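You operate a simulated robot arm through the tools that you are given. There is no shell and no other tool.

You run a simulated robot arm. Do the job below in one go: nothing can be reset, and whatever is moved stays where it is left.

JOB
Turn the current to 2, switch the control cabinet off and put the card from the rest in its drawer.
Fine: shut the drawer again.
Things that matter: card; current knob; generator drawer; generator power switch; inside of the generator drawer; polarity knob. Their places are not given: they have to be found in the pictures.

The check looks at the end state, three seconds after you hand in, the way a careful person would. Anything else that was tipped, shoved, dropped, spilled or broken makes it a failure.

ROBOT AND FRAMES
A 6-joint arm with a two-finger gripper, fixed in place. Base frame: the origin is at the foot of the arm, x ahead of it, y to its left, z up. Units: mm, degrees, N and s.
Its first joint turns from -166.0 to 166.0 degrees. Payload 2.54 kg.
The TCP is the grasp point between the finger pads, 30 mm short of the fingertips. In the tool frame z runs along the fingers and y along their closing line. Largest opening 116 mm; the body of the gripper starts 95 mm behind the TCP.
Orientation is that of the tool frame in the base frame, as [roll, pitch, yaw] about the fixed x, y, z axes, in that order (R = Rz(yaw) Ry(pitch) Rx(roll)). With the fingers straight down and closing along the base's y, the tool's x points along the base's -x, its y along +y and its z along -z.

CONTROLS
- The arm moves only by the tool move_arm. Its argument "increments" is a list of rows, each an object of numbers (a shift or turn left out is 0, a gripper value left out holds the last): "x", "y", "z": the shift along the base's x, y, z in mm; "rx", "ry", "rz": the turn, a rotation vector about the base's x, y, z in degrees; "fingers": the finger opening in mm, from 0 to 116. In form: [{"x": .., "y": .., "z": .., "rx": .., "ry": .., "rz": .., "fingers": ..}, ...]. A call has 1 to 20 rows; each row is the pose to reach, as a shift and turn from the pose commanded when the call began. Rows are played at 5 a second. More than 50 mm and 8.6 degrees between two rows, or a gripper value outside its range, and nothing of the call is played. Where a pose cannot be reached the arm comes as near as it can. A force on the tool above 90 N (or 10 N above the force at the start of the call, whichever is more), or a blocked arm, ends the call early, and 0.2 s more pass. The fingers move at their own pace (about 72 mm/s each) and stop on an object; they squeeze with about 28 N. The grip force told is the motor's: it shows also when the fingers shut on nothing. Time passes only in rows, and 0.2 s behind the last, so rows that repeat a pose let the fingers close. The reply holds the time, the measured pose of the TCP, the force on the tool along the base axes, the opening and the grip force, in the units named above and with some noise, with the torque about the TCP (base axes, N m) and any sound that the robot's microphone picked up, and new pictures: "pictures" is both (left out), scene, wrist or none.
- Cameras (640 x 400 px; columns grow to the right, rows downward): "scene" is fixed at [400.6, 500.3, 1588]; the picture's right is [0.23, 0.97, 0.00], its down [0.75, -0.18, -0.63] and it looks along [-0.62, 0.14, -0.77] (base axes); focal length 214 px, centre (320, 200). "wrist" rides on the gripper at [69, -15, -122] in the tool frame; the picture's right is [0.22, 0.98, 0.00], its down [-0.83, 0.18, -0.53] and it looks along [-0.52, 0.11, 0.85] (tool axes); focal length 251 px, centre (320, 200).
- pixel_to_xyz(camera, pixels): for up to 12 pixels [column, row] of the newest picture of that camera ("zoom" is the newest enlarged one), the place [x, y, z] in the base frame of the surface seen there, good to about 2 mm. No time passes.
- zoom(camera, box): a new picture of the part [left, top, right, bottom] of that camera's present view, enlarged. No time passes.
- finish_job(): hands the job in; it is judged then, once.

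Leave the gripper open and the arm clear of the work at the hand-in unless told otherwise.

The tools are called after "Request:" by a JSON object that holds its "op" and its "data". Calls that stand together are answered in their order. move_arm: Moves the arm, as the interface text tells. Its arguments: {"type":"object","properties":{"increments":{"type":"array"},"pictures":{"type":"string","enum":["both","scene","wrist","none"]}},"required":["increments"]} The other tools are called the same way: pixel_to_xyz (camera, pixels) gives the place of the surface under pixels of a picture; zoom (camera, box) takes an enlarged picture of a part of a camera's view; finish_job () hands the job in.

At the start:

```text
clock: 0.0
tool_pos: [93.0, 532.8, 1318.8]
tool_rot: [179.8, 0.1, 179.9]
wrist_force: [0.0, 0.0, -0.9]
moment: [0.01, 0.01, 0.02]
opening: 116.0
finger_force: 0.0
```

scene: 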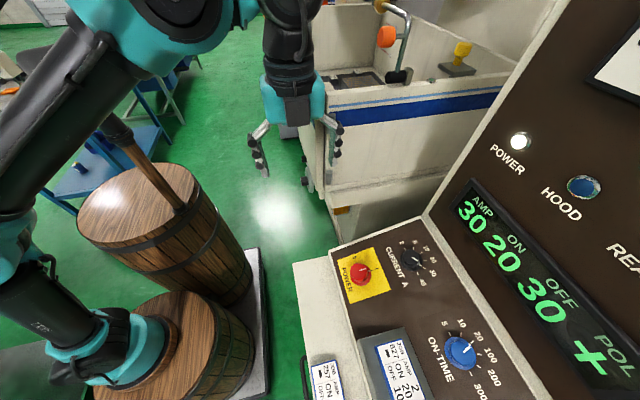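
wrist: 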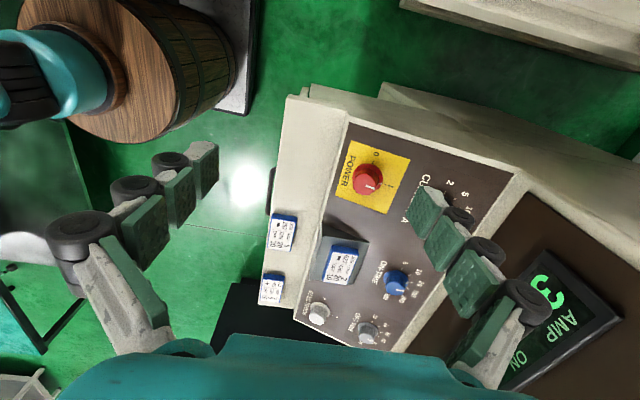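

I see a control cabinet with a red power knob (scene about 362,273), a current knob (411,262), an on-time knob, cards near (327,380) and (400,370). I'll zoom in on both cameras to read details before moving.

Request:
{"op": "zoom", "data": {"camera": "scene", "box": [290, 220, 530, 400]}}

Request:
{"op": "zoom", "data": {"camera": "wrist", "box": [230, 90, 530, 370]}}

```text
2.22 times, centred on (410, 310) of scene
```

zoom: 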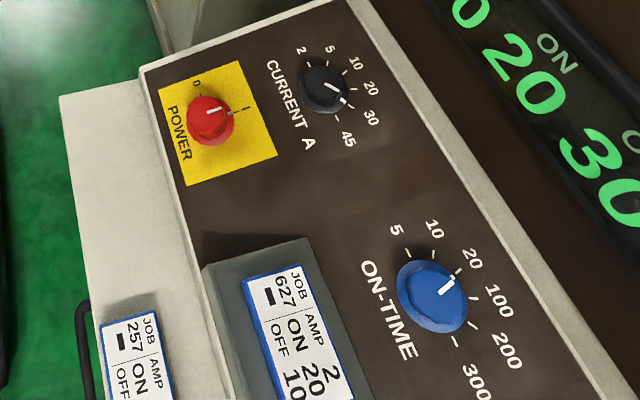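

```text
1.43 times, centred on (380, 230) of wrist
```

zoom: 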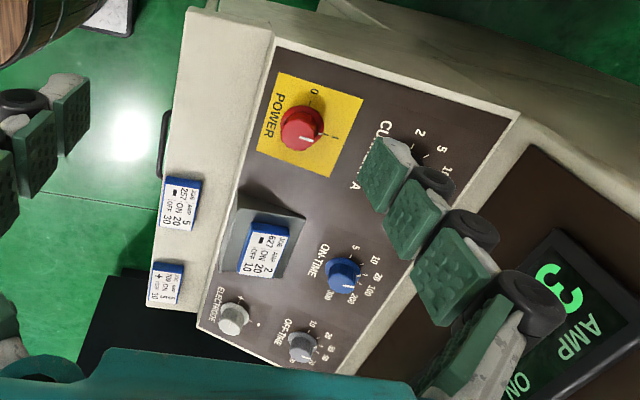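

Now I'll measure the 3D places of the main items: power knob, current knob, card in the rest, panel corners, ledge and drawer handle in the wrist picture.

Request:
{"op": "pixel_to_xyz", "data": {"camera": "wrist", "pixels": [[366, 182], [385, 160], [352, 205], [341, 263], [326, 285], [325, 245], [283, 232], [270, 288], [295, 110], [270, 195], [350, 130], [520, 180]]}}

Request:
{"op": "pixel_to_xyz", "data": {"camera": "scene", "pixels": [[362, 271], [346, 255], [388, 287], [411, 258], [425, 218], [330, 248], [400, 350], [385, 330], [325, 365], [303, 375], [297, 265], [460, 350]]}}

```text
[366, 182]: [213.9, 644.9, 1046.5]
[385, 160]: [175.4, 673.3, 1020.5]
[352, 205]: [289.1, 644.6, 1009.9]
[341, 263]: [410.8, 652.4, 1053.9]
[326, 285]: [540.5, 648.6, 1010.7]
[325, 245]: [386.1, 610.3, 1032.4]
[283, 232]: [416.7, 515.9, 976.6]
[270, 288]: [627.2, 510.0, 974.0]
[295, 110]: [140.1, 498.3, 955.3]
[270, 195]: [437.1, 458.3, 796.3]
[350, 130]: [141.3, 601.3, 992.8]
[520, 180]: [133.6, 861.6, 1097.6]
```

```text
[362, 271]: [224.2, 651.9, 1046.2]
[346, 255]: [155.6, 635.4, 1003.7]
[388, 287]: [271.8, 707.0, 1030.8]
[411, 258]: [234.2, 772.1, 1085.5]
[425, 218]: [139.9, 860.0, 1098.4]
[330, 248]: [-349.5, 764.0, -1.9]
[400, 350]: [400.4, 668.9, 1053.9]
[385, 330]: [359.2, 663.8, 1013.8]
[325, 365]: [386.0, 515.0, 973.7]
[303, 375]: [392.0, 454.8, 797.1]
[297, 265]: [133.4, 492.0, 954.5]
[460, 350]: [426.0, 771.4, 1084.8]
```

I'll look closer at the rest with its card and the drawer front, and the current-knob pointer.

Request:
{"op": "zoom", "data": {"camera": "scene", "box": [290, 310, 434, 400]}}

Request:
{"op": "zoom", "data": {"camera": "scene", "box": [330, 230, 442, 300]}}

Request:
{"op": "pixel_to_xyz", "data": {"camera": "scene", "pixels": [[140, 340], [110, 190], [265, 370], [200, 320], [310, 60], [335, 190]]}}

```text
4.44 times, centred on (362, 355) of scene
```

zoom: 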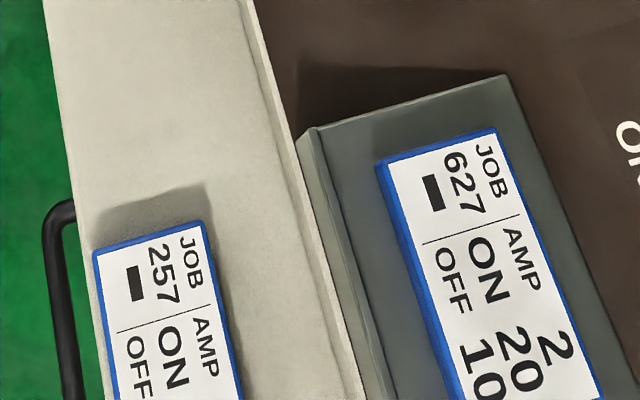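

```text
5.71 times, centred on (386, 265) of scene
```

zoom: 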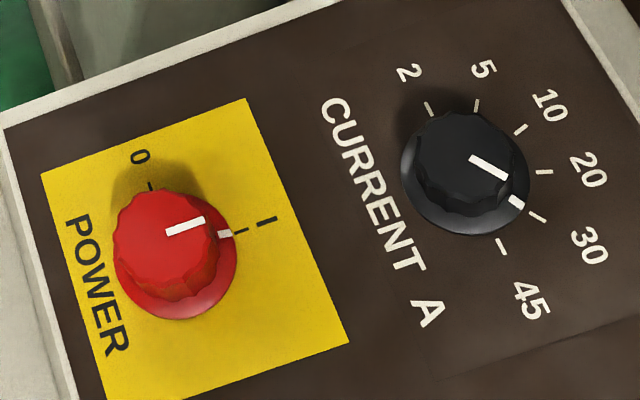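

```text
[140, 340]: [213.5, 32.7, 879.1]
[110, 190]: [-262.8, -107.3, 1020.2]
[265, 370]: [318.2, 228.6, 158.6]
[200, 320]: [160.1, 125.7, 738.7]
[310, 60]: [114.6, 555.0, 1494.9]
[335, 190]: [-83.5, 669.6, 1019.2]
```

Before moving I want to understand how the arm stands; I'll look at the left side of the scene picture and measure some points there.

Request:
{"op": "zoom", "data": {"camera": "scene", "box": [0, 0, 340, 400]}}

Request:
{"op": "pixel_to_xyz", "data": {"camera": "scene", "pixels": [[190, 345], [120, 200], [180, 250], [20, 230], [60, 310], [100, 350], [160, 350], [230, 380], [255, 290], [100, 60], [180, 20], [20, 120]]}}

```text
1.00 times, centred on (170, 200) of scene (not enlarged: the box is as wide or as high as the picture)
```

zoom: 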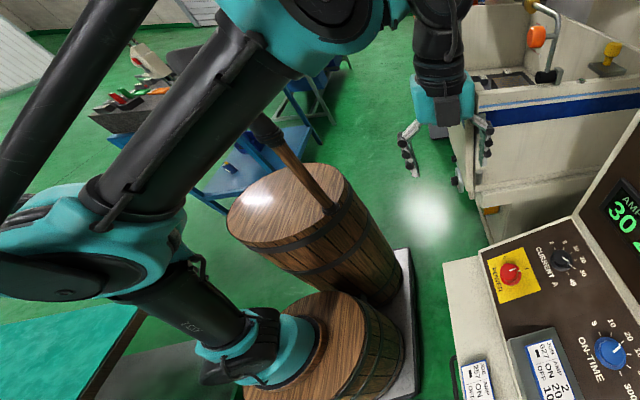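

```text
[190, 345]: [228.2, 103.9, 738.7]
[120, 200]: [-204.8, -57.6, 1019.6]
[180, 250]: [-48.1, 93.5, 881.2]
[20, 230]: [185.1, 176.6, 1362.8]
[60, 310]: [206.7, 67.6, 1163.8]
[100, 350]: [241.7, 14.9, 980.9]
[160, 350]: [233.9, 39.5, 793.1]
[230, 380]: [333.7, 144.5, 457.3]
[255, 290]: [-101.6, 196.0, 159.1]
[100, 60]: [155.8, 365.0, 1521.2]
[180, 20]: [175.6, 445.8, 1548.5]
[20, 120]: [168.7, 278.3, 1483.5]
```

The arm stands on the barrel to the -y side of the cabinet; the panel slopes up in +y by about 22 degrees. Next I swing the wrist camera round so that it looks toward +y at the front and panel of the cabinet: turn +90 degrees about z and shift to around (300, 400, 1320).

Request:
{"op": "move_arm", "data": {"increments": [{"x": 18, "y": -12, "rz": 8.2}, {"x": 36, "y": -24, "rz": 16.4}, {"x": 55, "y": -36, "rz": 24.5}, {"x": 73, "y": -48, "rz": 32.7}, {"x": 91, "y": -60, "rz": 40.9}, {"x": 110, "y": -73, "rz": 49.1}, {"x": 128, "y": -85, "rz": 57.3}, {"x": 146, "y": -97, "rz": 65.5}, {"x": 164, "y": -109, "rz": 73.6}, {"x": 183, "y": -121, "rz": 81.8}, {"x": 207, "y": -133, "rz": 90}]}}

```text
clock: 2.4
tool_pos: [300.3, 399.2, 1316.8]
tool_rot: [179.8, -0.1, -89.9]
wrist_force: [0.7, -0.2, 0.5]
moment: [-0.05, -0.03, 0.02]
opening: 116.0
finger_force: 0.0
```

scene: 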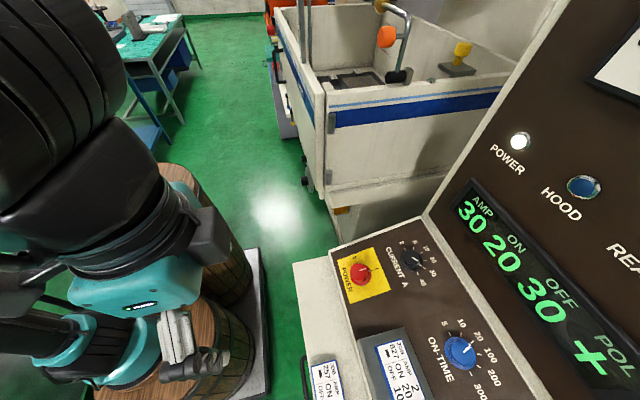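
wrist: 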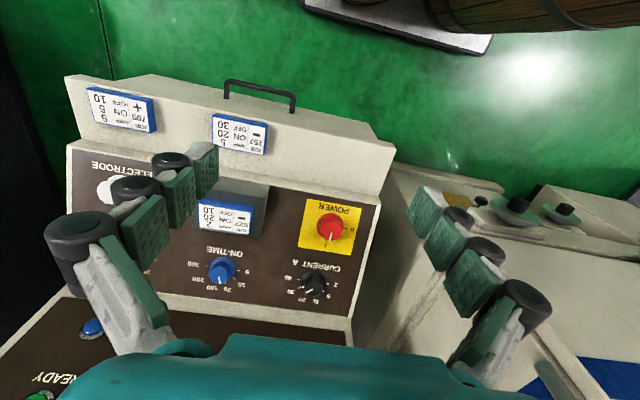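

The wrist camera now sees the whole panel (upside down) with the drawer handle at (225–293, 80–110). I'll zoom in and measure handle, knobs, rest and cards.

Request:
{"op": "zoom", "data": {"camera": "wrist", "box": [60, 60, 400, 330]}}

Request:
{"op": "pixel_to_xyz", "data": {"camera": "wrist", "pixels": [[230, 84], [260, 88], [288, 97], [294, 110], [226, 95], [150, 77], [395, 150], [378, 200], [350, 318], [330, 226], [320, 284], [222, 268]]}}

Request:
{"op": "pixel_to_xyz", "data": {"camera": "wrist", "pixels": [[203, 203], [254, 207], [249, 231], [200, 228], [225, 195], [265, 190], [262, 235], [230, 215], [216, 116], [265, 128], [266, 152], [213, 142]]}}

```text
1.48 times, centred on (230, 195) of wrist
```

zoom: 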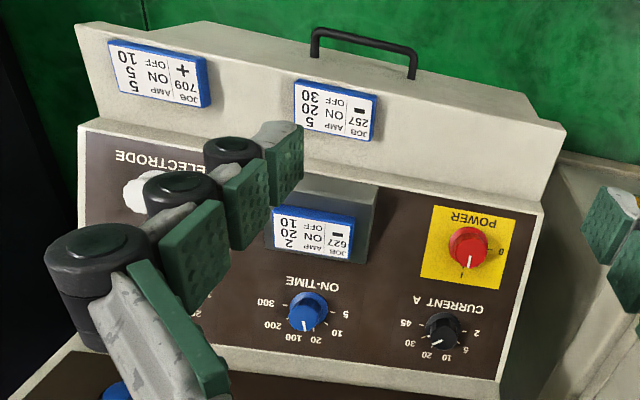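

```text
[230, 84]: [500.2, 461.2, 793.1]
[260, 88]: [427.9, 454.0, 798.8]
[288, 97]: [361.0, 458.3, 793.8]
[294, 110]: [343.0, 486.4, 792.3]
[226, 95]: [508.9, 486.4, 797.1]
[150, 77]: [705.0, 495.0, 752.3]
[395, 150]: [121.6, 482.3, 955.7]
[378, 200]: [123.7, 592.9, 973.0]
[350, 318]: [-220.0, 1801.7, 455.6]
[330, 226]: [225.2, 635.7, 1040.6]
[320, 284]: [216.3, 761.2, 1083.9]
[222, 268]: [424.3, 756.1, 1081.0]
```

```text
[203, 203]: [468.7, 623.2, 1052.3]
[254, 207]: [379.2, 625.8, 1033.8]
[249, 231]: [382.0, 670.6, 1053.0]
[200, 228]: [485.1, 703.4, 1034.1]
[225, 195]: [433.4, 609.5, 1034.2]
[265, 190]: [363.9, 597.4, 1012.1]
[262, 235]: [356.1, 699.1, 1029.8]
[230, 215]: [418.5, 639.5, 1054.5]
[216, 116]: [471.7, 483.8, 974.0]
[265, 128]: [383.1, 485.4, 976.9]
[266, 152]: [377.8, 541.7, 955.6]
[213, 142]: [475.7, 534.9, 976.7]
```

The handle bar runs along x from about 345 to 507 at y≈455, z≈797. The card (JOB 627) lies flat on the rest, top z≈1054, rest top z≈1034. I now need to see the front of the cabinet, so I tilt the tool forward 30° and go lower in front of the drawer.

Request:
{"op": "move_arm", "data": {"increments": [{"x": 20, "y": -10, "z": -20, "rx": 5}, {"x": 40, "y": -20, "z": -40, "rx": 10}, {"x": 60, "y": -30, "z": -60, "rx": 15}, {"x": 80, "y": -40, "z": -90, "rx": 20}, {"x": 105, "y": -55, "z": -120, "rx": 25}, {"x": 130, "y": -70, "z": -150, "rx": 30}]}}

```text
clock: 3.8
tool_pos: [428.8, 330.3, 1167.6]
tool_rot: [179.8, 30.0, -89.9]
wrist_force: [-0.1, 0.5, -0.4]
moment: [0.0, 0.0, 0.02]
opening: 115.9
finger_force: 0.0
```

scene: 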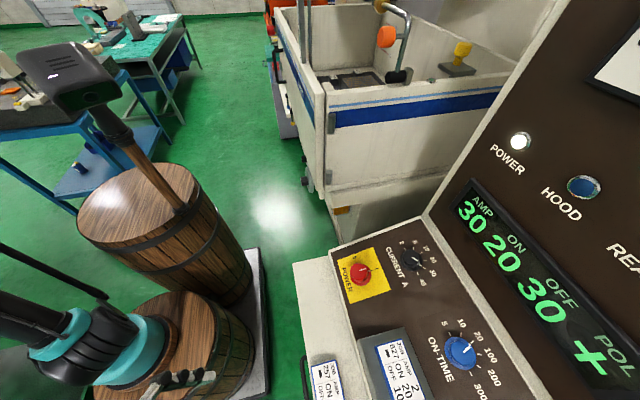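
wrist: 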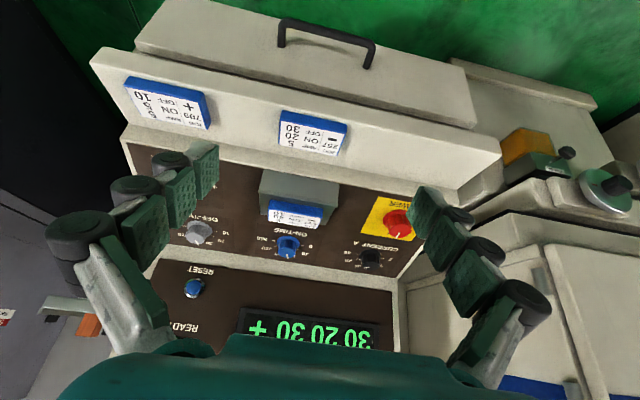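

The drawer front is visible at the top of the wrist picture. Zoom in and measure its edges.

Request:
{"op": "zoom", "data": {"camera": "wrist", "box": [80, 0, 520, 200]}}

Request:
{"op": "pixel_to_xyz", "data": {"camera": "wrist", "pixels": [[145, 45], [160, 8], [468, 125], [462, 70], [330, 70], [325, 88], [300, 20], [370, 45], [280, 40], [370, 64], [200, 60], [440, 100]]}}

```text
1.45 times, centred on (300, 100) of wrist
```

zoom: 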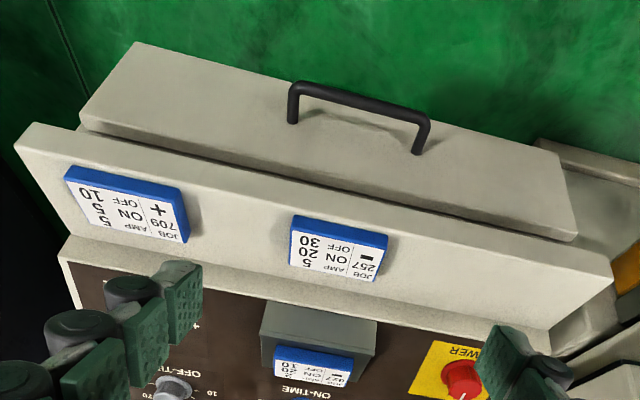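

```text
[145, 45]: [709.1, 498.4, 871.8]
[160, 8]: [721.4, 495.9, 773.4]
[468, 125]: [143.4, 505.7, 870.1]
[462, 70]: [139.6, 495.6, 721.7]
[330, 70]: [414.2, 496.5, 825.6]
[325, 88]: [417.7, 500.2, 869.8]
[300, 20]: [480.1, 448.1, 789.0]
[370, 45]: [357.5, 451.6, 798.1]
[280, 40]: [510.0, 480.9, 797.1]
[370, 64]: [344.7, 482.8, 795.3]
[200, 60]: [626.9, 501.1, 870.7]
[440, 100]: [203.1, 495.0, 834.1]
```

The drawer front is y≈496, x 135–720, z 720–870; the handle gap is about 35 mm. First I'll do the current knob. I move above it with the tool axis along the panel normal (22° tilt), about 140 mm off, for a close look.

Request:
{"op": "move_arm", "data": {"increments": [{"x": -10, "y": 20, "z": 15, "rx": -1}, {"x": -25, "y": 60, "z": 30, "rx": -2}, {"x": -45, "y": 100, "z": 40, "rx": -3}, {"x": -65, "y": 140, "z": 42, "rx": -4}, {"x": -85, "y": 180, "z": 42, "rx": -5}, {"x": -105, "y": 220, "z": 42, "rx": -6}, {"x": -125, "y": 260, "z": 42, "rx": -7}, {"x": -145, "y": 295, "z": 42, "rx": -8}, {"x": -165, "y": 325, "z": 42, "rx": -8}, {"x": -185, "y": 350, "z": 40, "rx": -8}, {"x": -204, "y": 370, "z": 38, "rx": -8}]}}

Request:
{"op": "zoom", "data": {"camera": "wrist", "box": [160, 60, 480, 260]}}

```text
clock: 6.2
tool_pos: [226.2, 700.8, 1204.5]
tool_rot: [179.8, 22.1, -90.2]
wrist_force: [-0.2, -0.5, 0.5]
moment: [0.01, 0.02, 0.01]
opening: 116.1
finger_force: 0.0
```

scene: 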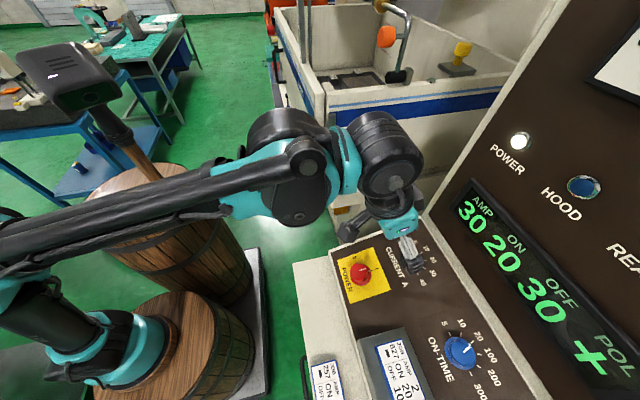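
wrist: 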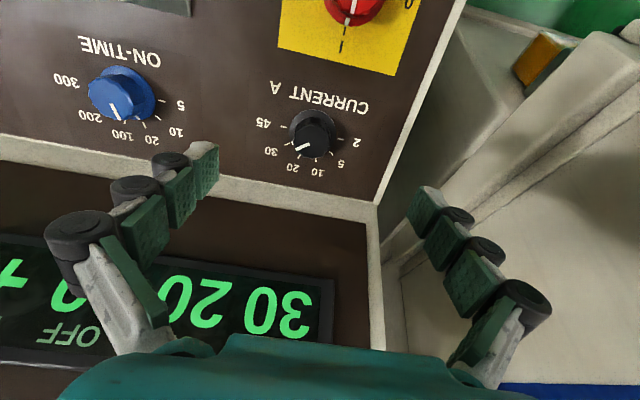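

```text
2.00 times, centred on (320, 160) of wrist
```

zoom: 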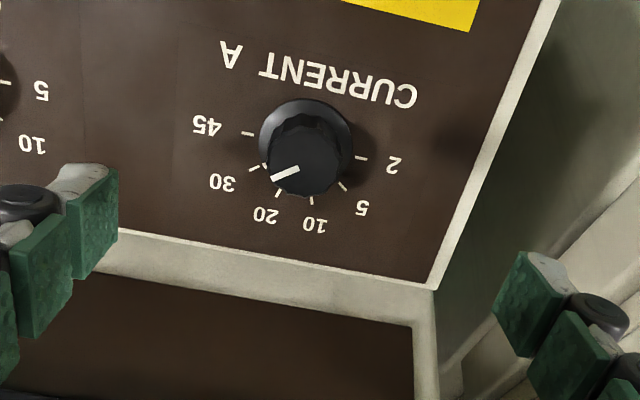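

A very clear view of the CURRENT dial. I'll measure the tick positions, knob top, pointer ends and wall behind in 3D.

Request:
{"op": "pixel_to_xyz", "data": {"camera": "zoom", "pixels": [[248, 133], [254, 168], [278, 193], [311, 202], [342, 186], [361, 157], [310, 165], [276, 177], [297, 169], [306, 100], [264, 137], [352, 140]]}}

Request:
{"op": "pixel_to_xyz", "data": {"camera": "wrist", "pixels": [[300, 145], [325, 155], [312, 158], [318, 110], [318, 128], [200, 280], [300, 310], [365, 205], [350, 5], [355, 18], [275, 215], [220, 230]]}}

```text
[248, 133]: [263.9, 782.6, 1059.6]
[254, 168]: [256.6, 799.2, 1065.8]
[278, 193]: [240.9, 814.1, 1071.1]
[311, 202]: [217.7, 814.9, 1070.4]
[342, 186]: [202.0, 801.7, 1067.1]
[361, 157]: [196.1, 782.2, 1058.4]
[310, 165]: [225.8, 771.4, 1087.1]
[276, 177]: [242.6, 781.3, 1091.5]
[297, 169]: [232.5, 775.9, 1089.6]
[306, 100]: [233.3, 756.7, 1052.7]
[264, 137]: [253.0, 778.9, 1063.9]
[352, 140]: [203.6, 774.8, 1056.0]
```

```text
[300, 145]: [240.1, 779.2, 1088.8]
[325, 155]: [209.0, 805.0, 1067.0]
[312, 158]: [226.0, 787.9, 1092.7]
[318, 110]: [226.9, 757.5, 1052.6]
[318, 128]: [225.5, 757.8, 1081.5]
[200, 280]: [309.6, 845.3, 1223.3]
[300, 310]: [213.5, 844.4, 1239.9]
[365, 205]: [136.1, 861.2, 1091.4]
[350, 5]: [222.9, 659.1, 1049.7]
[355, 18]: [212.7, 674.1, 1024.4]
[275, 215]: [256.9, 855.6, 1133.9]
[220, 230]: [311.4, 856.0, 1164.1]
```

The ticks are 36° apart: 45 at 0°, 30 at 36°, 20 at 72°, 10 at 108°, 5 at 144°, 2 at 180° around knob centre ≈ (229.5, 783, 1059.5), panel slope about 20°. The pointer is at 30, so it needs +144° about the panel normal. First I correct the tilt to 20° and line up above the knob, then turn the wrist back by 135° so the turn has room.

Request:
{"op": "move_arm", "data": {"increments": [{"x": 1, "y": 15, "z": -10, "rx": -1, "fingers": 80}, {"x": 3.3, "y": 38, "z": -25, "rx": -2.1, "fingers": 70}], "pictures": "none"}}

Request:
{"op": "move_arm", "data": {"increments": [{"ry": 2.89, "rz": -7.93}, {"ry": 5.77, "rz": -15.86}, {"ry": 8.66, "rz": -23.79}, {"ry": 11.54, "rz": -31.72}, {"ry": 14.43, "rz": -39.65}, {"ry": 17.31, "rz": -47.57}, {"ry": 20.2, "rz": -55.5}, {"ry": 23.09, "rz": -63.43}, {"ry": 25.97, "rz": -71.36}, {"ry": 28.86, "rz": -79.29}, {"ry": 31.74, "rz": -87.22}, {"ry": 34.63, "rz": -95.15}, {"ry": 37.52, "rz": -103.08}, {"ry": 40.4, "rz": -111.01}, {"ry": 43.29, "rz": -118.93}, {"ry": 46.17, "rz": -126.86}]}}

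```text
clock: 6.8
tool_pos: [230.1, 736.9, 1181.5]
tool_rot: [179.8, 19.9, -90.1]
wrist_force: [-0.8, -1.4, 1.0]
moment: [0.05, 0.03, 0.01]
opening: 69.7
finger_force: 0.0
```

```text
clock: 10.2
tool_pos: [228.4, 737.9, 1181.3]
tool_rot: [165.4, -14.1, 136.6]
wrist_force: [0.0, 0.9, 0.0]
moment: [0.02, 0.0, 0.0]
opening: 70.1
finger_force: 0.1
```

scene: 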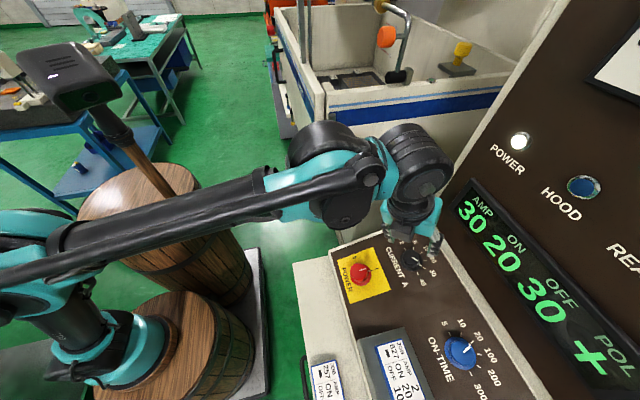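
wrist: 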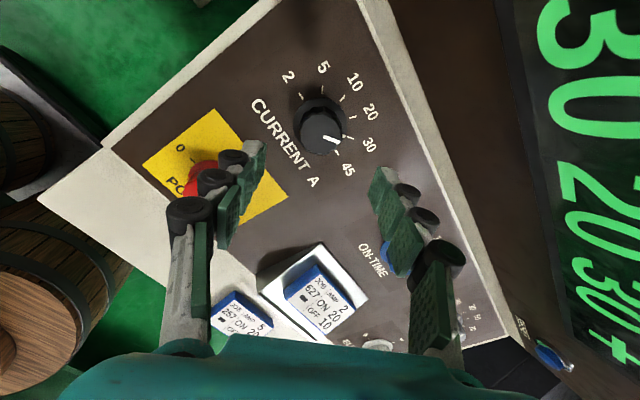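

Tool aligned over the knob (knob at (322,130), expected on-axis at about (319,130)). I zoom to verify the centre from this view before descending.

Request:
{"op": "zoom", "data": {"camera": "wrist", "box": [250, 80, 410, 180]}}

Request:
{"op": "pixel_to_xyz", "data": {"camera": "zoom", "pixels": [[215, 215], [375, 215], [285, 140], [285, 290], [285, 215], [330, 235], [200, 160], [325, 145], [285, 180], [240, 260], [350, 270], [330, 170]]}}

```text
4.00 times, centred on (330, 130) of wrist
```

zoom: 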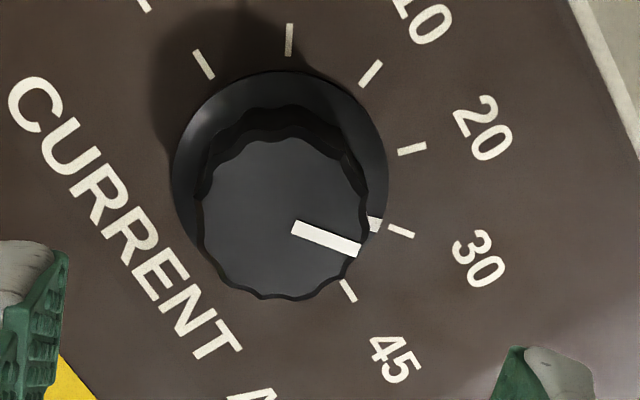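

```text
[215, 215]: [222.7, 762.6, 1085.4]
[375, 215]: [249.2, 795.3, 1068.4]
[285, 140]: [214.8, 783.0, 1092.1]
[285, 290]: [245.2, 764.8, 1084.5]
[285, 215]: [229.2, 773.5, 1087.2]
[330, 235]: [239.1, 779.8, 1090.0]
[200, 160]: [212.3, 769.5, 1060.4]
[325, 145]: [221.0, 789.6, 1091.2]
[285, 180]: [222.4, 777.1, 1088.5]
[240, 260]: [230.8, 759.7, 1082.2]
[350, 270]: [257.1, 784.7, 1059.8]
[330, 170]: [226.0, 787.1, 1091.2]
```

Knob top centre is (229.5, 773.5, 1087.3), so its axis meets the panel at about (229.5, 783.5, 1059.3). I descend along the normal to leave the fingertips about 10 mm above the panel, fingers still open at 70.

Request:
{"op": "move_arm", "data": {"increments": [{"x": 0.4, "y": 8, "z": -18}, {"x": 0.4, "y": 15, "z": -37}, {"x": 0.4, "y": 21, "z": -53}, {"x": 0.4, "y": 26, "z": -67}, {"x": 0.4, "y": 30, "z": -78}, {"x": 0.4, "y": 32, "z": -83.7}]}}

Request:
{"op": "zoom", "data": {"camera": "wrist", "box": [200, 80, 440, 230]}}

```text
clock: 11.6
tool_pos: [228.2, 768.7, 1097.2]
tool_rot: [165.4, -14.1, 136.7]
wrist_force: [-0.5, 0.1, -0.6]
moment: [-0.02, -0.01, 0.01]
opening: 69.8
finger_force: 0.0
```

scene: 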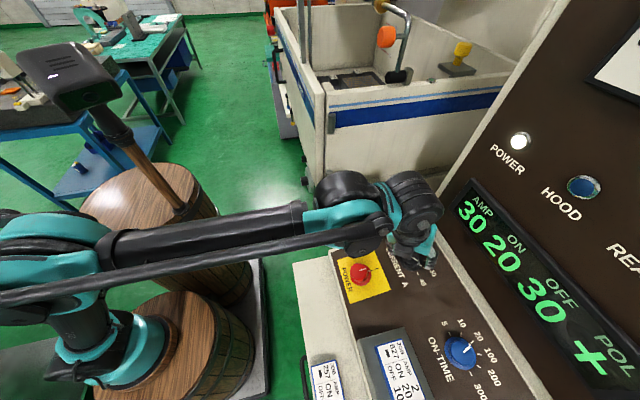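
wrist: 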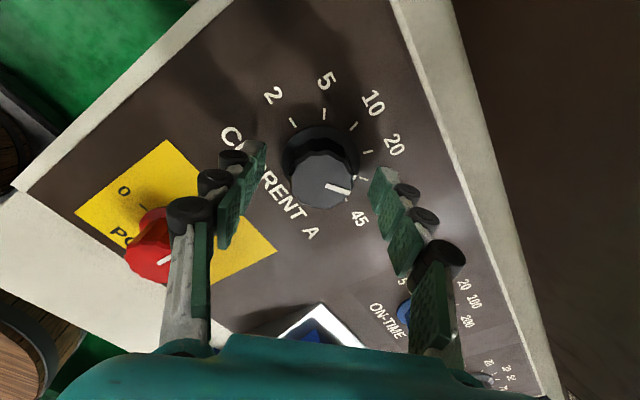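

```text
2.67 times, centred on (320, 155) of wrist
```

zoom: 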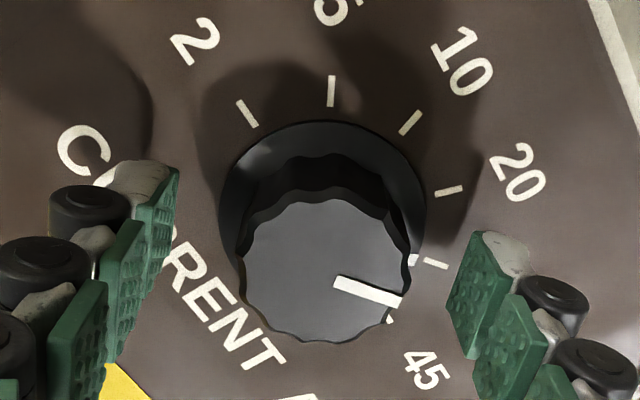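

Knob sits between the pads. Now close the fingers on it.

Request:
{"op": "move_arm", "data": {"increments": [{"fingers": 30}, {"fingers": 20}, {"fingers": 20}, {"fingers": 20}], "pictures": "wrist"}}

```text
clock: 12.6
tool_pos: [229.4, 770.0, 1097.7]
tool_rot: [165.3, -14.1, 136.7]
wrist_force: [7.4, 12.5, 10.6]
moment: [0.62, -0.24, -0.05]
opening: 38.7
finger_force: 45.7
```

wrist: 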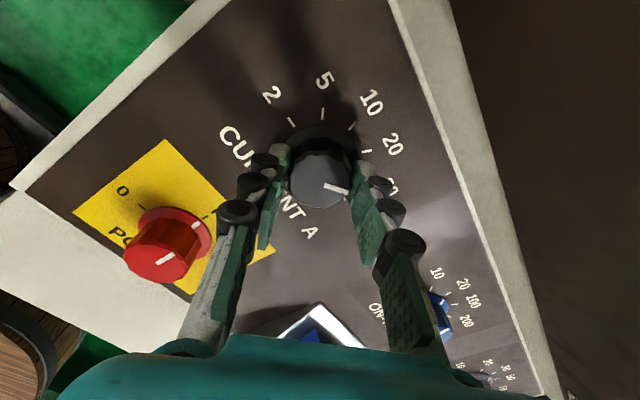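

Gripped the knob at 38.7 mm. Now turn +144° about the panel normal (counter-clockwise, 30 → 2) in 20 steps with a small centring shift.

Request:
{"op": "move_arm", "data": {"increments": [{"x": 0.4, "y": 0.4, "z": 0.1, "ry": -2.46, "rz": 6.77}, {"x": 0.7, "y": 0.7, "z": 0.2, "ry": -4.93, "rz": 13.53}, {"x": 0.7, "y": 0.7, "z": 0.2, "ry": -7.39, "rz": 20.3}, {"x": 0.7, "y": 0.7, "z": 0.2, "ry": -9.85, "rz": 27.06}, {"x": 0.7, "y": 0.7, "z": 0.2, "ry": -12.31, "rz": 33.83}, {"x": 0.7, "y": 0.7, "z": 0.2, "ry": -14.78, "rz": 40.6}, {"x": 0.7, "y": 0.7, "z": 0.2, "ry": -17.24, "rz": 47.36}, {"x": 0.7, "y": 0.7, "z": 0.2, "ry": -19.7, "rz": 54.13}, {"x": 0.7, "y": 0.7, "z": 0.2, "ry": -22.16, "rz": 60.89}, {"x": 0.7, "y": 0.7, "z": 0.2, "ry": -24.63, "rz": 67.66}, {"x": 0.7, "y": 0.7, "z": 0.2, "ry": -27.09, "rz": 74.43}, {"x": 0.7, "y": 0.7, "z": 0.2, "ry": -29.55, "rz": 81.19}, {"x": 0.7, "y": 0.7, "z": 0.2, "ry": -32.01, "rz": 87.96}, {"x": 0.7, "y": 0.7, "z": 0.2, "ry": -34.48, "rz": 94.72}, {"x": 0.7, "y": 0.7, "z": 0.2, "ry": -36.94, "rz": 101.49}, {"x": 0.7, "y": 0.7, "z": 0.2, "ry": -39.4, "rz": 108.25}, {"x": 0.7, "y": 0.7, "z": 0.2, "ry": -41.86, "rz": 115.02}, {"x": 0.7, "y": 0.7, "z": 0.2, "ry": -44.33, "rz": 121.79}, {"x": 0.7, "y": 0.7, "z": 0.2, "ry": -46.79, "rz": 128.55}, {"x": 0.7, "y": 0.7, "z": 0.2, "ry": -49.25, "rz": 135.32}]}}

Request:
{"op": "zoom", "data": {"camera": "wrist", "box": [200, 80, 440, 230]}}

```text
clock: 16.8
tool_pos: [228.8, 769.2, 1097.7]
tool_rot: [-176.9, 19.7, -80.4]
wrist_force: [8.1, -21.2, -0.4]
moment: [-1.07, -0.08, -0.31]
opening: 38.6
finger_force: 45.0
```

scene: 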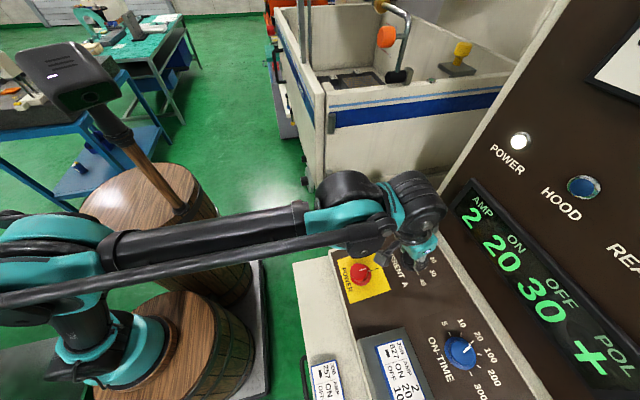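
wrist: 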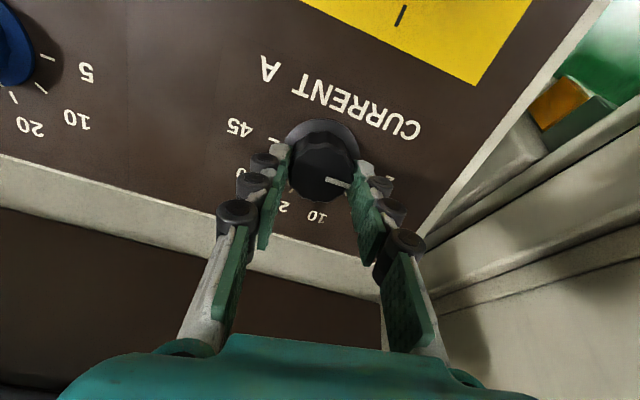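

```text
2.67 times, centred on (320, 155) of wrist
```

zoom: 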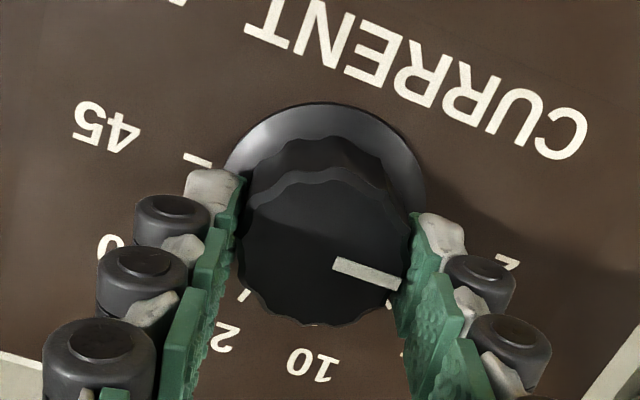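

The display now reads AMP 2. Open the fingers and back off along the normal, then check the pointer.

Request:
{"op": "move_arm", "data": {"increments": [{"fingers": 70}, {"fingers": 70}, {"fingers": 70, "y": -2, "z": 5}, {"y": -8, "z": 22}, {"y": -17, "z": 47}, {"y": -27, "z": 74}, {"y": -34, "z": 94}]}}

Request:
{"op": "zoom", "data": {"camera": "wrist", "box": [200, 50, 440, 200]}}

```text
clock: 18.4
tool_pos: [229.0, 737.4, 1191.4]
tool_rot: [-177.1, 19.7, -80.5]
wrist_force: [0.8, 0.9, -0.3]
moment: [0.03, -0.02, 0.02]
opening: 69.8
finger_force: 0.0
```

scene: 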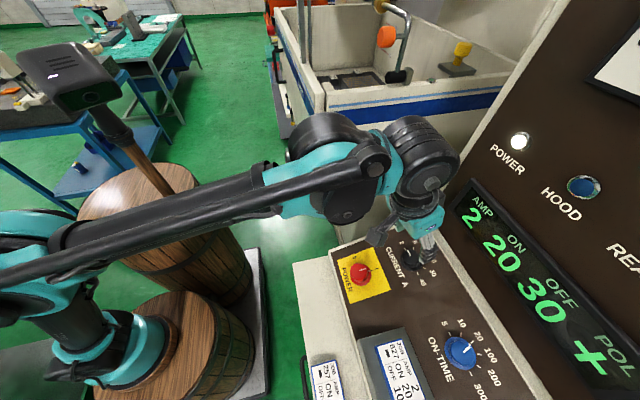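
wrist: 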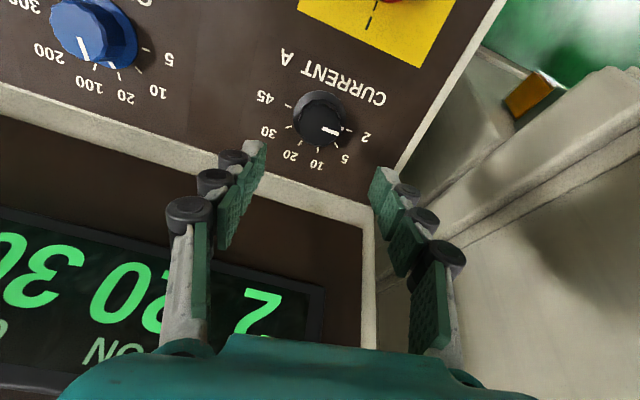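

```text
2.67 times, centred on (320, 125) of wrist
```

zoom: 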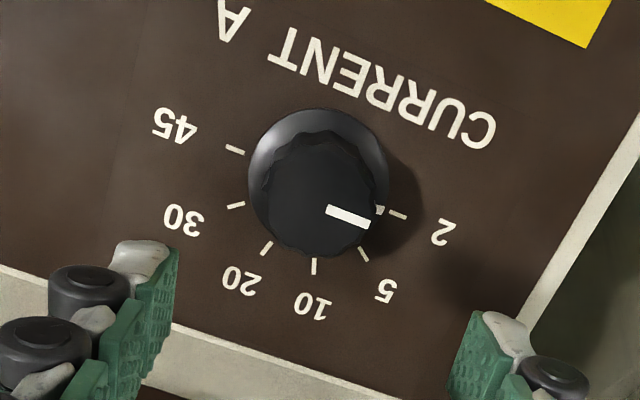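

Pointer is on 2 (parallel to the 45–2 tick line). Next the red power knob: shift down-slope to hover above it for a close look.

Request:
{"op": "move_arm", "data": {"increments": [{"x": -3, "y": -40, "z": -10}, {"x": -6, "y": -80, "z": -25}, {"x": -9, "y": -125, "z": -45}]}}

Request:
{"op": "zoom", "data": {"camera": "wrist", "box": [200, 50, 440, 200]}}

```text
clock: 19.2
tool_pos: [220.4, 611.4, 1146.5]
tool_rot: [-177.0, 19.7, -80.5]
wrist_force: [-0.1, 1.1, -0.7]
moment: [-0.08, -0.01, -0.01]
opening: 70.2
finger_force: 0.0
```

scene: 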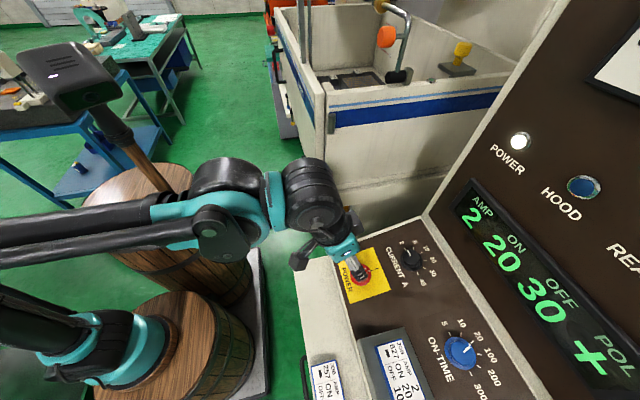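
wrist: 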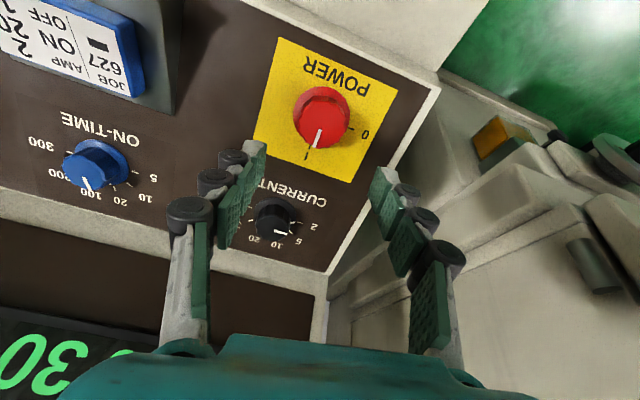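

```text
2.67 times, centred on (320, 125) of wrist
```

zoom: 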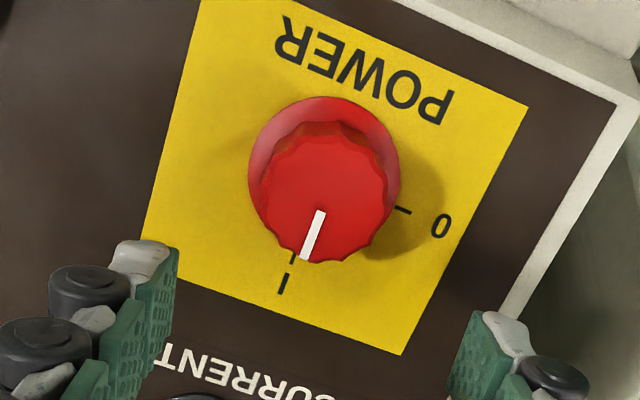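

The power knob points to "|" (top); "0" is to the left, i.e. 90° counter-clockwise. Measure its centre and ticks.

Request:
{"op": "pixel_to_xyz", "data": {"camera": "zoom", "pixels": [[404, 211], [293, 258], [284, 284], [440, 225], [324, 200], [306, 255], [320, 215], [262, 200], [387, 200], [324, 140], [250, 160], [324, 97]]}}

```text
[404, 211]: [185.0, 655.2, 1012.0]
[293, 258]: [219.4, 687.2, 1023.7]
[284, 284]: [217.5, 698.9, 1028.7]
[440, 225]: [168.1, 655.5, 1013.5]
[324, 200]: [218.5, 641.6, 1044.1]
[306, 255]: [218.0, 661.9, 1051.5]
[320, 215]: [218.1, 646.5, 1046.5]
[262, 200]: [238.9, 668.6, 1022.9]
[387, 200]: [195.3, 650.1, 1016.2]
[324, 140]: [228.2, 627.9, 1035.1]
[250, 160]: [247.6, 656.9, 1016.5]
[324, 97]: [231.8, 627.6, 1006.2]
```

Centre of the power knob ≈ (218.5, 654.7, 1012.2), 35 mm tall, needs +90°. I first turn the wrist back −90° about the normal and hover at 100 mm.

Request:
{"op": "move_arm", "data": {"increments": [{"ry": 2.8, "rz": -7.69}, {"ry": 5.6, "rz": -15.38}, {"ry": 8.39, "rz": -23.06}, {"ry": 11.19, "rz": -30.75}, {"ry": 13.99, "rz": -38.44}, {"ry": 16.79, "rz": -46.13}, {"ry": 19.59, "rz": -53.82}, {"ry": 22.39, "rz": -61.51}, {"x": -1, "y": 3, "z": -10, "ry": 25.18, "rz": -69.19}, {"x": -2, "y": 6, "z": -25, "ry": 27.98, "rz": -76.88}, {"x": -2.3, "y": 9, "z": -40, "ry": 30.78, "rz": -84.57}]}}

Request:
{"op": "zoom", "data": {"camera": "wrist", "box": [200, 70, 440, 220]}}

```text
clock: 21.6
tool_pos: [220.1, 620.4, 1107.0]
tool_rot: [160.0, 2.9, -171.8]
wrist_force: [-0.4, -0.6, 0.4]
moment: [0.0, -0.01, -0.02]
opening: 69.6
finger_force: 0.0
```

scene: 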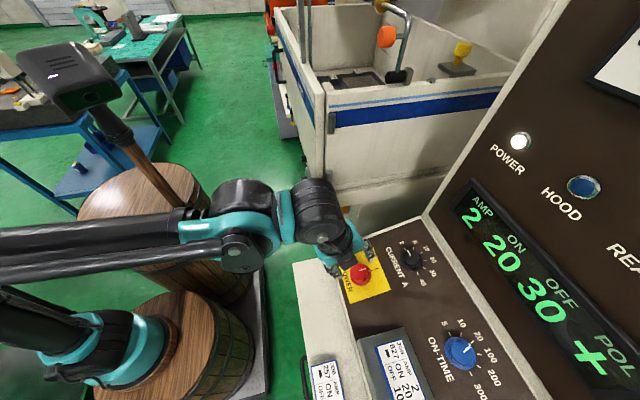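
wrist: 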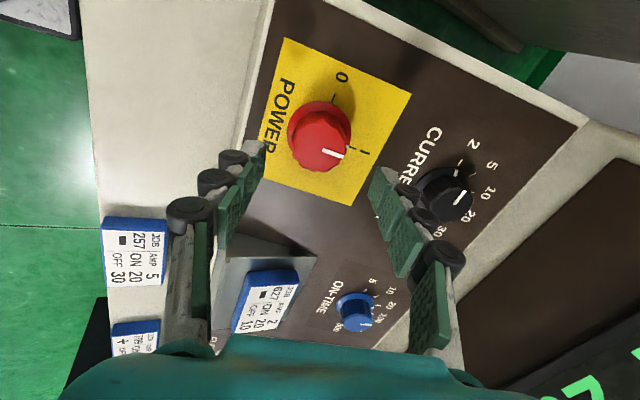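

```text
2.67 times, centred on (320, 145) of wrist
```

zoom: 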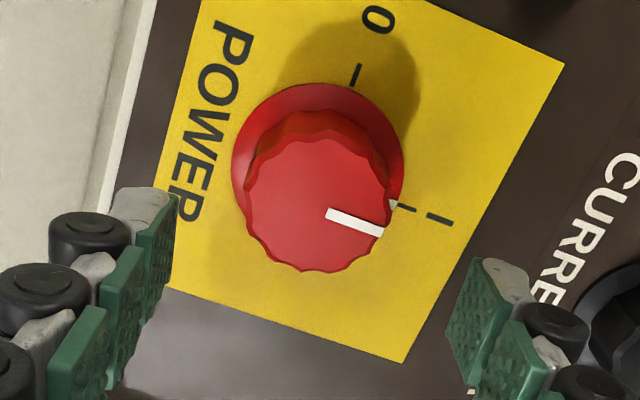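

Aligned. Descend along the normal to 42 mm and close on the red knob.

Request:
{"op": "move_arm", "data": {"increments": [{"y": 7, "z": -19}, {"y": 13, "z": -36}, {"y": 17, "z": -47}, {"y": 19.8, "z": -54.6}, {"y": 19.8, "z": -54.6, "fingers": 30}, {"y": 19.8, "z": -54.6, "fingers": 25}, {"y": 19.8, "z": -54.6, "fingers": 25}, {"y": 19.8, "z": -54.6, "fingers": 25}]}}

```text
clock: 23.4
tool_pos: [218.6, 639.5, 1053.8]
tool_rot: [160.1, 3.0, -171.6]
wrist_force: [0.5, -16.6, -14.5]
moment: [-0.75, -0.26, -0.1]
opening: 42.9
finger_force: 44.8
```

scene: 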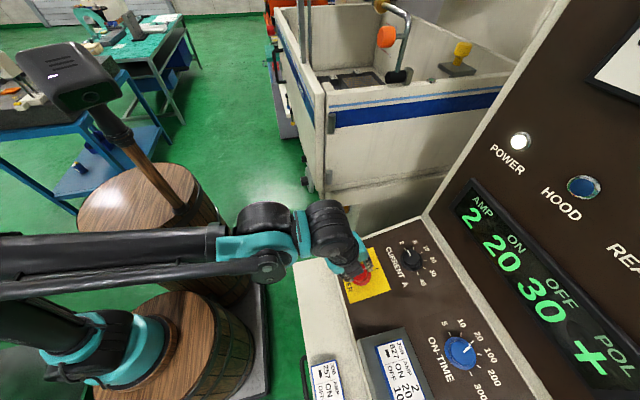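
wrist: 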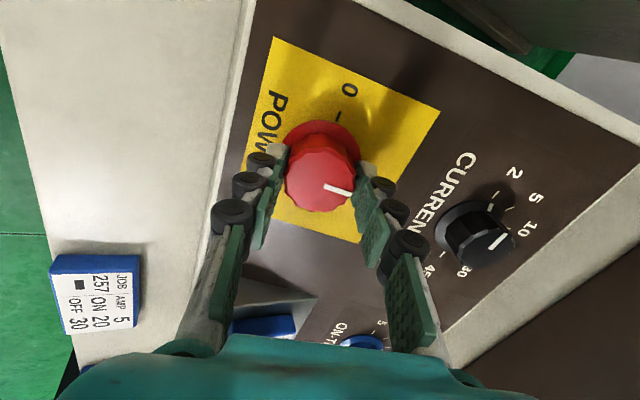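

Gripped at 42.9 mm. Before turning, I double-check the current knob's pointer from this angle by zooming.

Request:
{"op": "zoom", "data": {"camera": "wrist", "box": [400, 140, 560, 300]}}

Request:
{"op": "zoom", "data": {"camera": "scene", "box": [330, 220, 460, 300]}}

```text
2.50 times, centred on (480, 220) of wrist
```

zoom: 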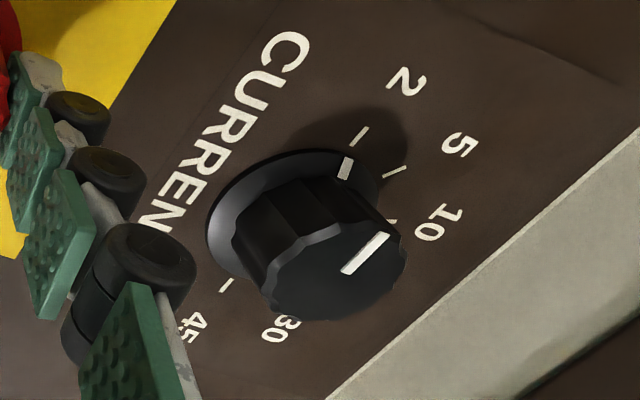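

```text
4.92 times, centred on (395, 260) of scene
```

zoom: 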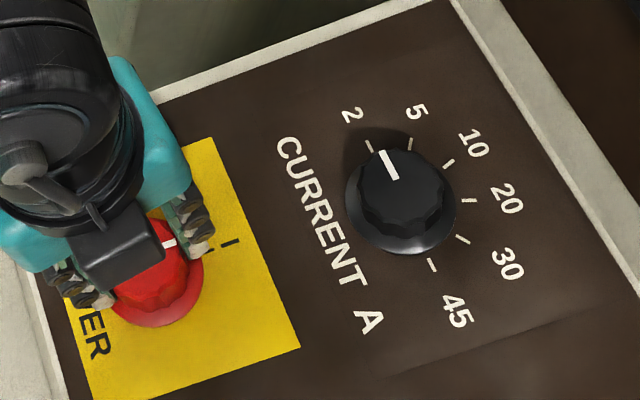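

The current pointer's skirt mark lines up with the 2 tick. Now turn the power knob +90° (| → 0).

Request:
{"op": "move_arm", "data": {"increments": [{"y": -0.5, "z": -0.2, "ry": -2.57, "rz": 7.05}, {"y": -0.9, "z": -0.3, "ry": -5.13, "rz": 14.1}, {"y": -0.9, "z": -0.3, "ry": -7.7, "rz": 21.14}, {"y": -0.9, "z": -0.3, "ry": -10.26, "rz": 28.19}, {"y": -0.9, "z": -0.3, "ry": -12.83, "rz": 35.24}, {"y": -0.9, "z": -0.3, "ry": -15.39, "rz": 42.29}, {"y": -0.9, "z": -0.3, "ry": -17.96, "rz": 49.33}, {"y": -0.9, "z": -0.3, "ry": -20.52, "rz": 56.38}, {"y": -0.9, "z": -0.3, "ry": -23.09, "rz": 63.43}, {"y": -0.9, "z": -0.3, "ry": -25.65, "rz": 70.48}, {"y": -0.9, "z": -0.3, "ry": -28.22, "rz": 77.52}, {"y": -0.9, "z": -0.3, "ry": -30.78, "rz": 84.57}]}}

Request:
{"op": "zoom", "data": {"camera": "wrist", "box": [200, 80, 440, 230]}}

```text
clock: 26.0
tool_pos: [220.9, 639.2, 1052.9]
tool_rot: [-176.8, 19.7, -80.4]
wrist_force: [23.0, -18.3, -8.6]
moment: [-1.0, -0.6, -0.6]
opening: 43.0
finger_force: 45.0
```

scene: 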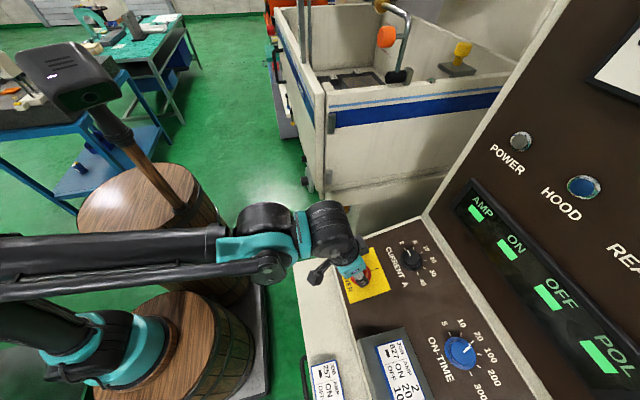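
wrist: 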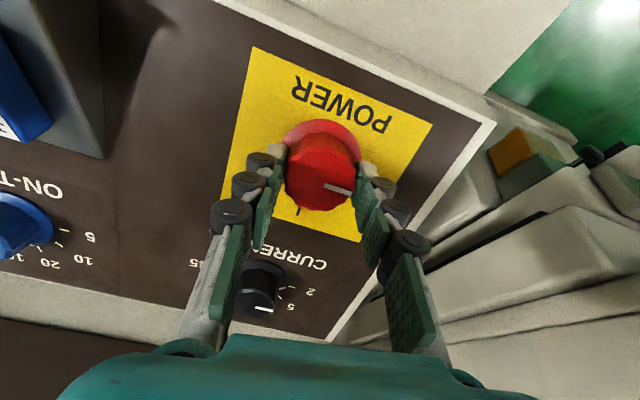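

```text
2.67 times, centred on (320, 155) of wrist
```

zoom: 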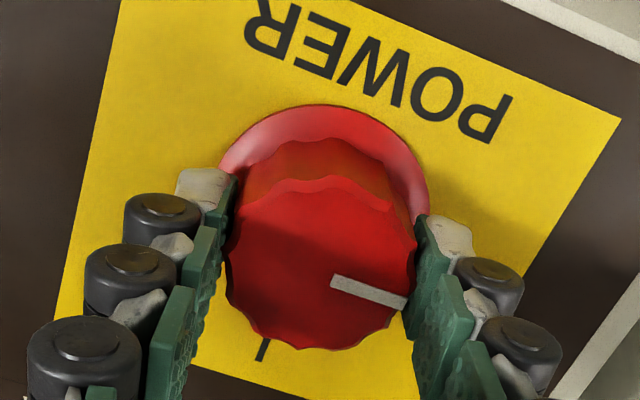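

The POWER lamp is out and the display shows dashes. Release and back off along the normal.

Request:
{"op": "move_arm", "data": {"increments": [{"fingers": 70}, {"fingers": 70}, {"y": -2, "z": 5}, {"y": -8, "z": 22}, {"y": -17, "z": 47}, {"y": -27, "z": 75}, {"y": -38, "z": 105}]}}

Request:
{"op": "zoom", "data": {"camera": "wrist", "box": [200, 40, 440, 240]}}

```text
clock: 27.6
tool_pos: [219.7, 602.6, 1155.8]
tool_rot: [-177.0, 19.7, -80.5]
wrist_force: [0.2, 0.2, -0.6]
moment: [0.01, 0.01, 0.02]
opening: 69.8
finger_force: 0.1
```

scene: 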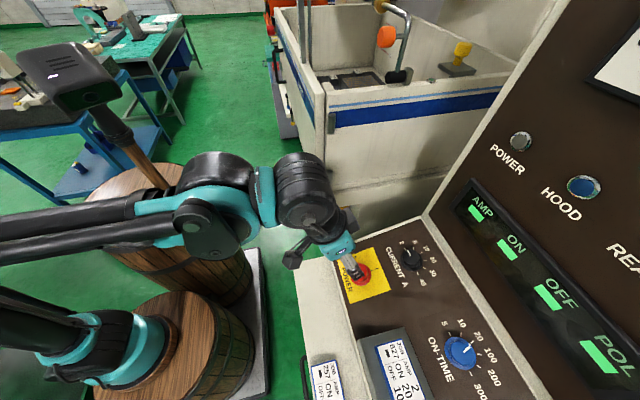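
wrist: 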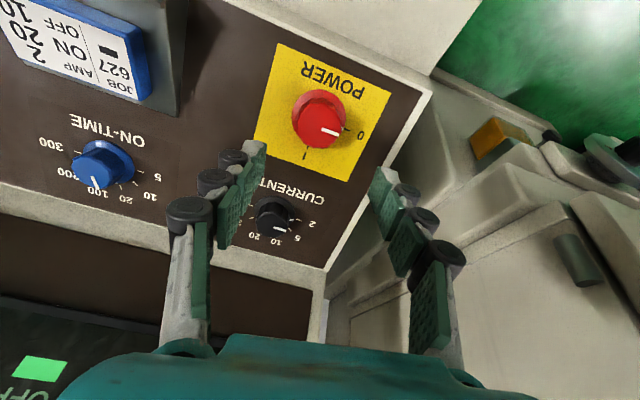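

```text
2.00 times, centred on (320, 140) of wrist
```

zoom: 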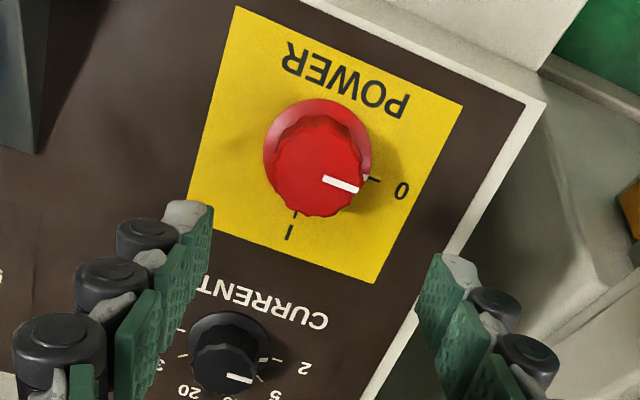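

Both settings are done (pointer on 0, lamp off). Now the drawer. I plan to grip the bar with the tool tilted 30° forward, fingers closing across the bar. First I turn the wrist back and move out in front of the cabinet at a safe height.

Request:
{"op": "move_arm", "data": {"increments": [{"x": 15, "y": -20, "ry": 2.82, "rz": -7.75}, {"x": 35, "y": -45, "ry": 5.64, "rz": -15.5}, {"x": 57, "y": -70, "ry": 8.46, "rz": -23.26}, {"x": 80, "y": -95, "ry": 11.29, "rz": -31.01}, {"x": 103, "y": -120, "ry": 14.11, "rz": -38.76}, {"x": 126, "y": -145, "ry": 16.93, "rz": -46.52}, {"x": 149, "y": -170, "ry": 19.75, "rz": -54.27}, {"x": 172, "y": -195, "ry": 22.57, "rz": -62.02}, {"x": 195, "y": -220, "ry": 25.39, "rz": -69.77}, {"x": 218, "y": -250, "z": -15, "ry": 28.22, "rz": -77.53}, {"x": 240, "y": -275, "z": -30, "ry": 31.04, "rz": -85.28}, {"x": 261, "y": -300, "z": -50, "ry": 33.86, "rz": -93.03}]}}

```text
clock: 30.2
tool_pos: [477.6, 302.3, 1108.8]
tool_rot: [159.7, -0.3, 180.0]
wrist_force: [0.6, 0.3, -0.1]
moment: [0.0, 0.0, -0.04]
opening: 70.0
finger_force: 0.2
```

scene: 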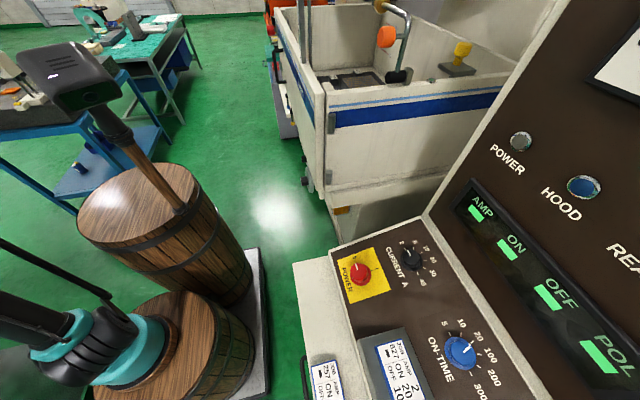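
wrist: 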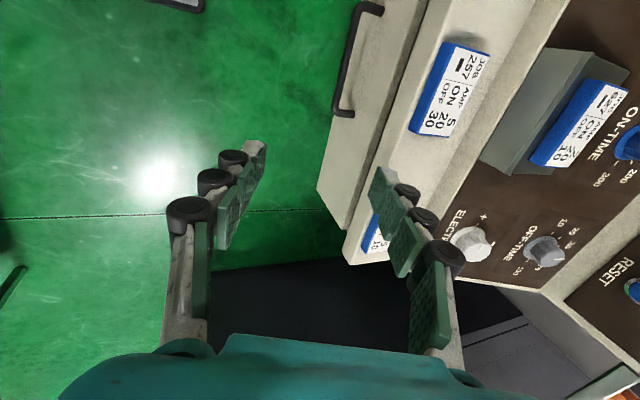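

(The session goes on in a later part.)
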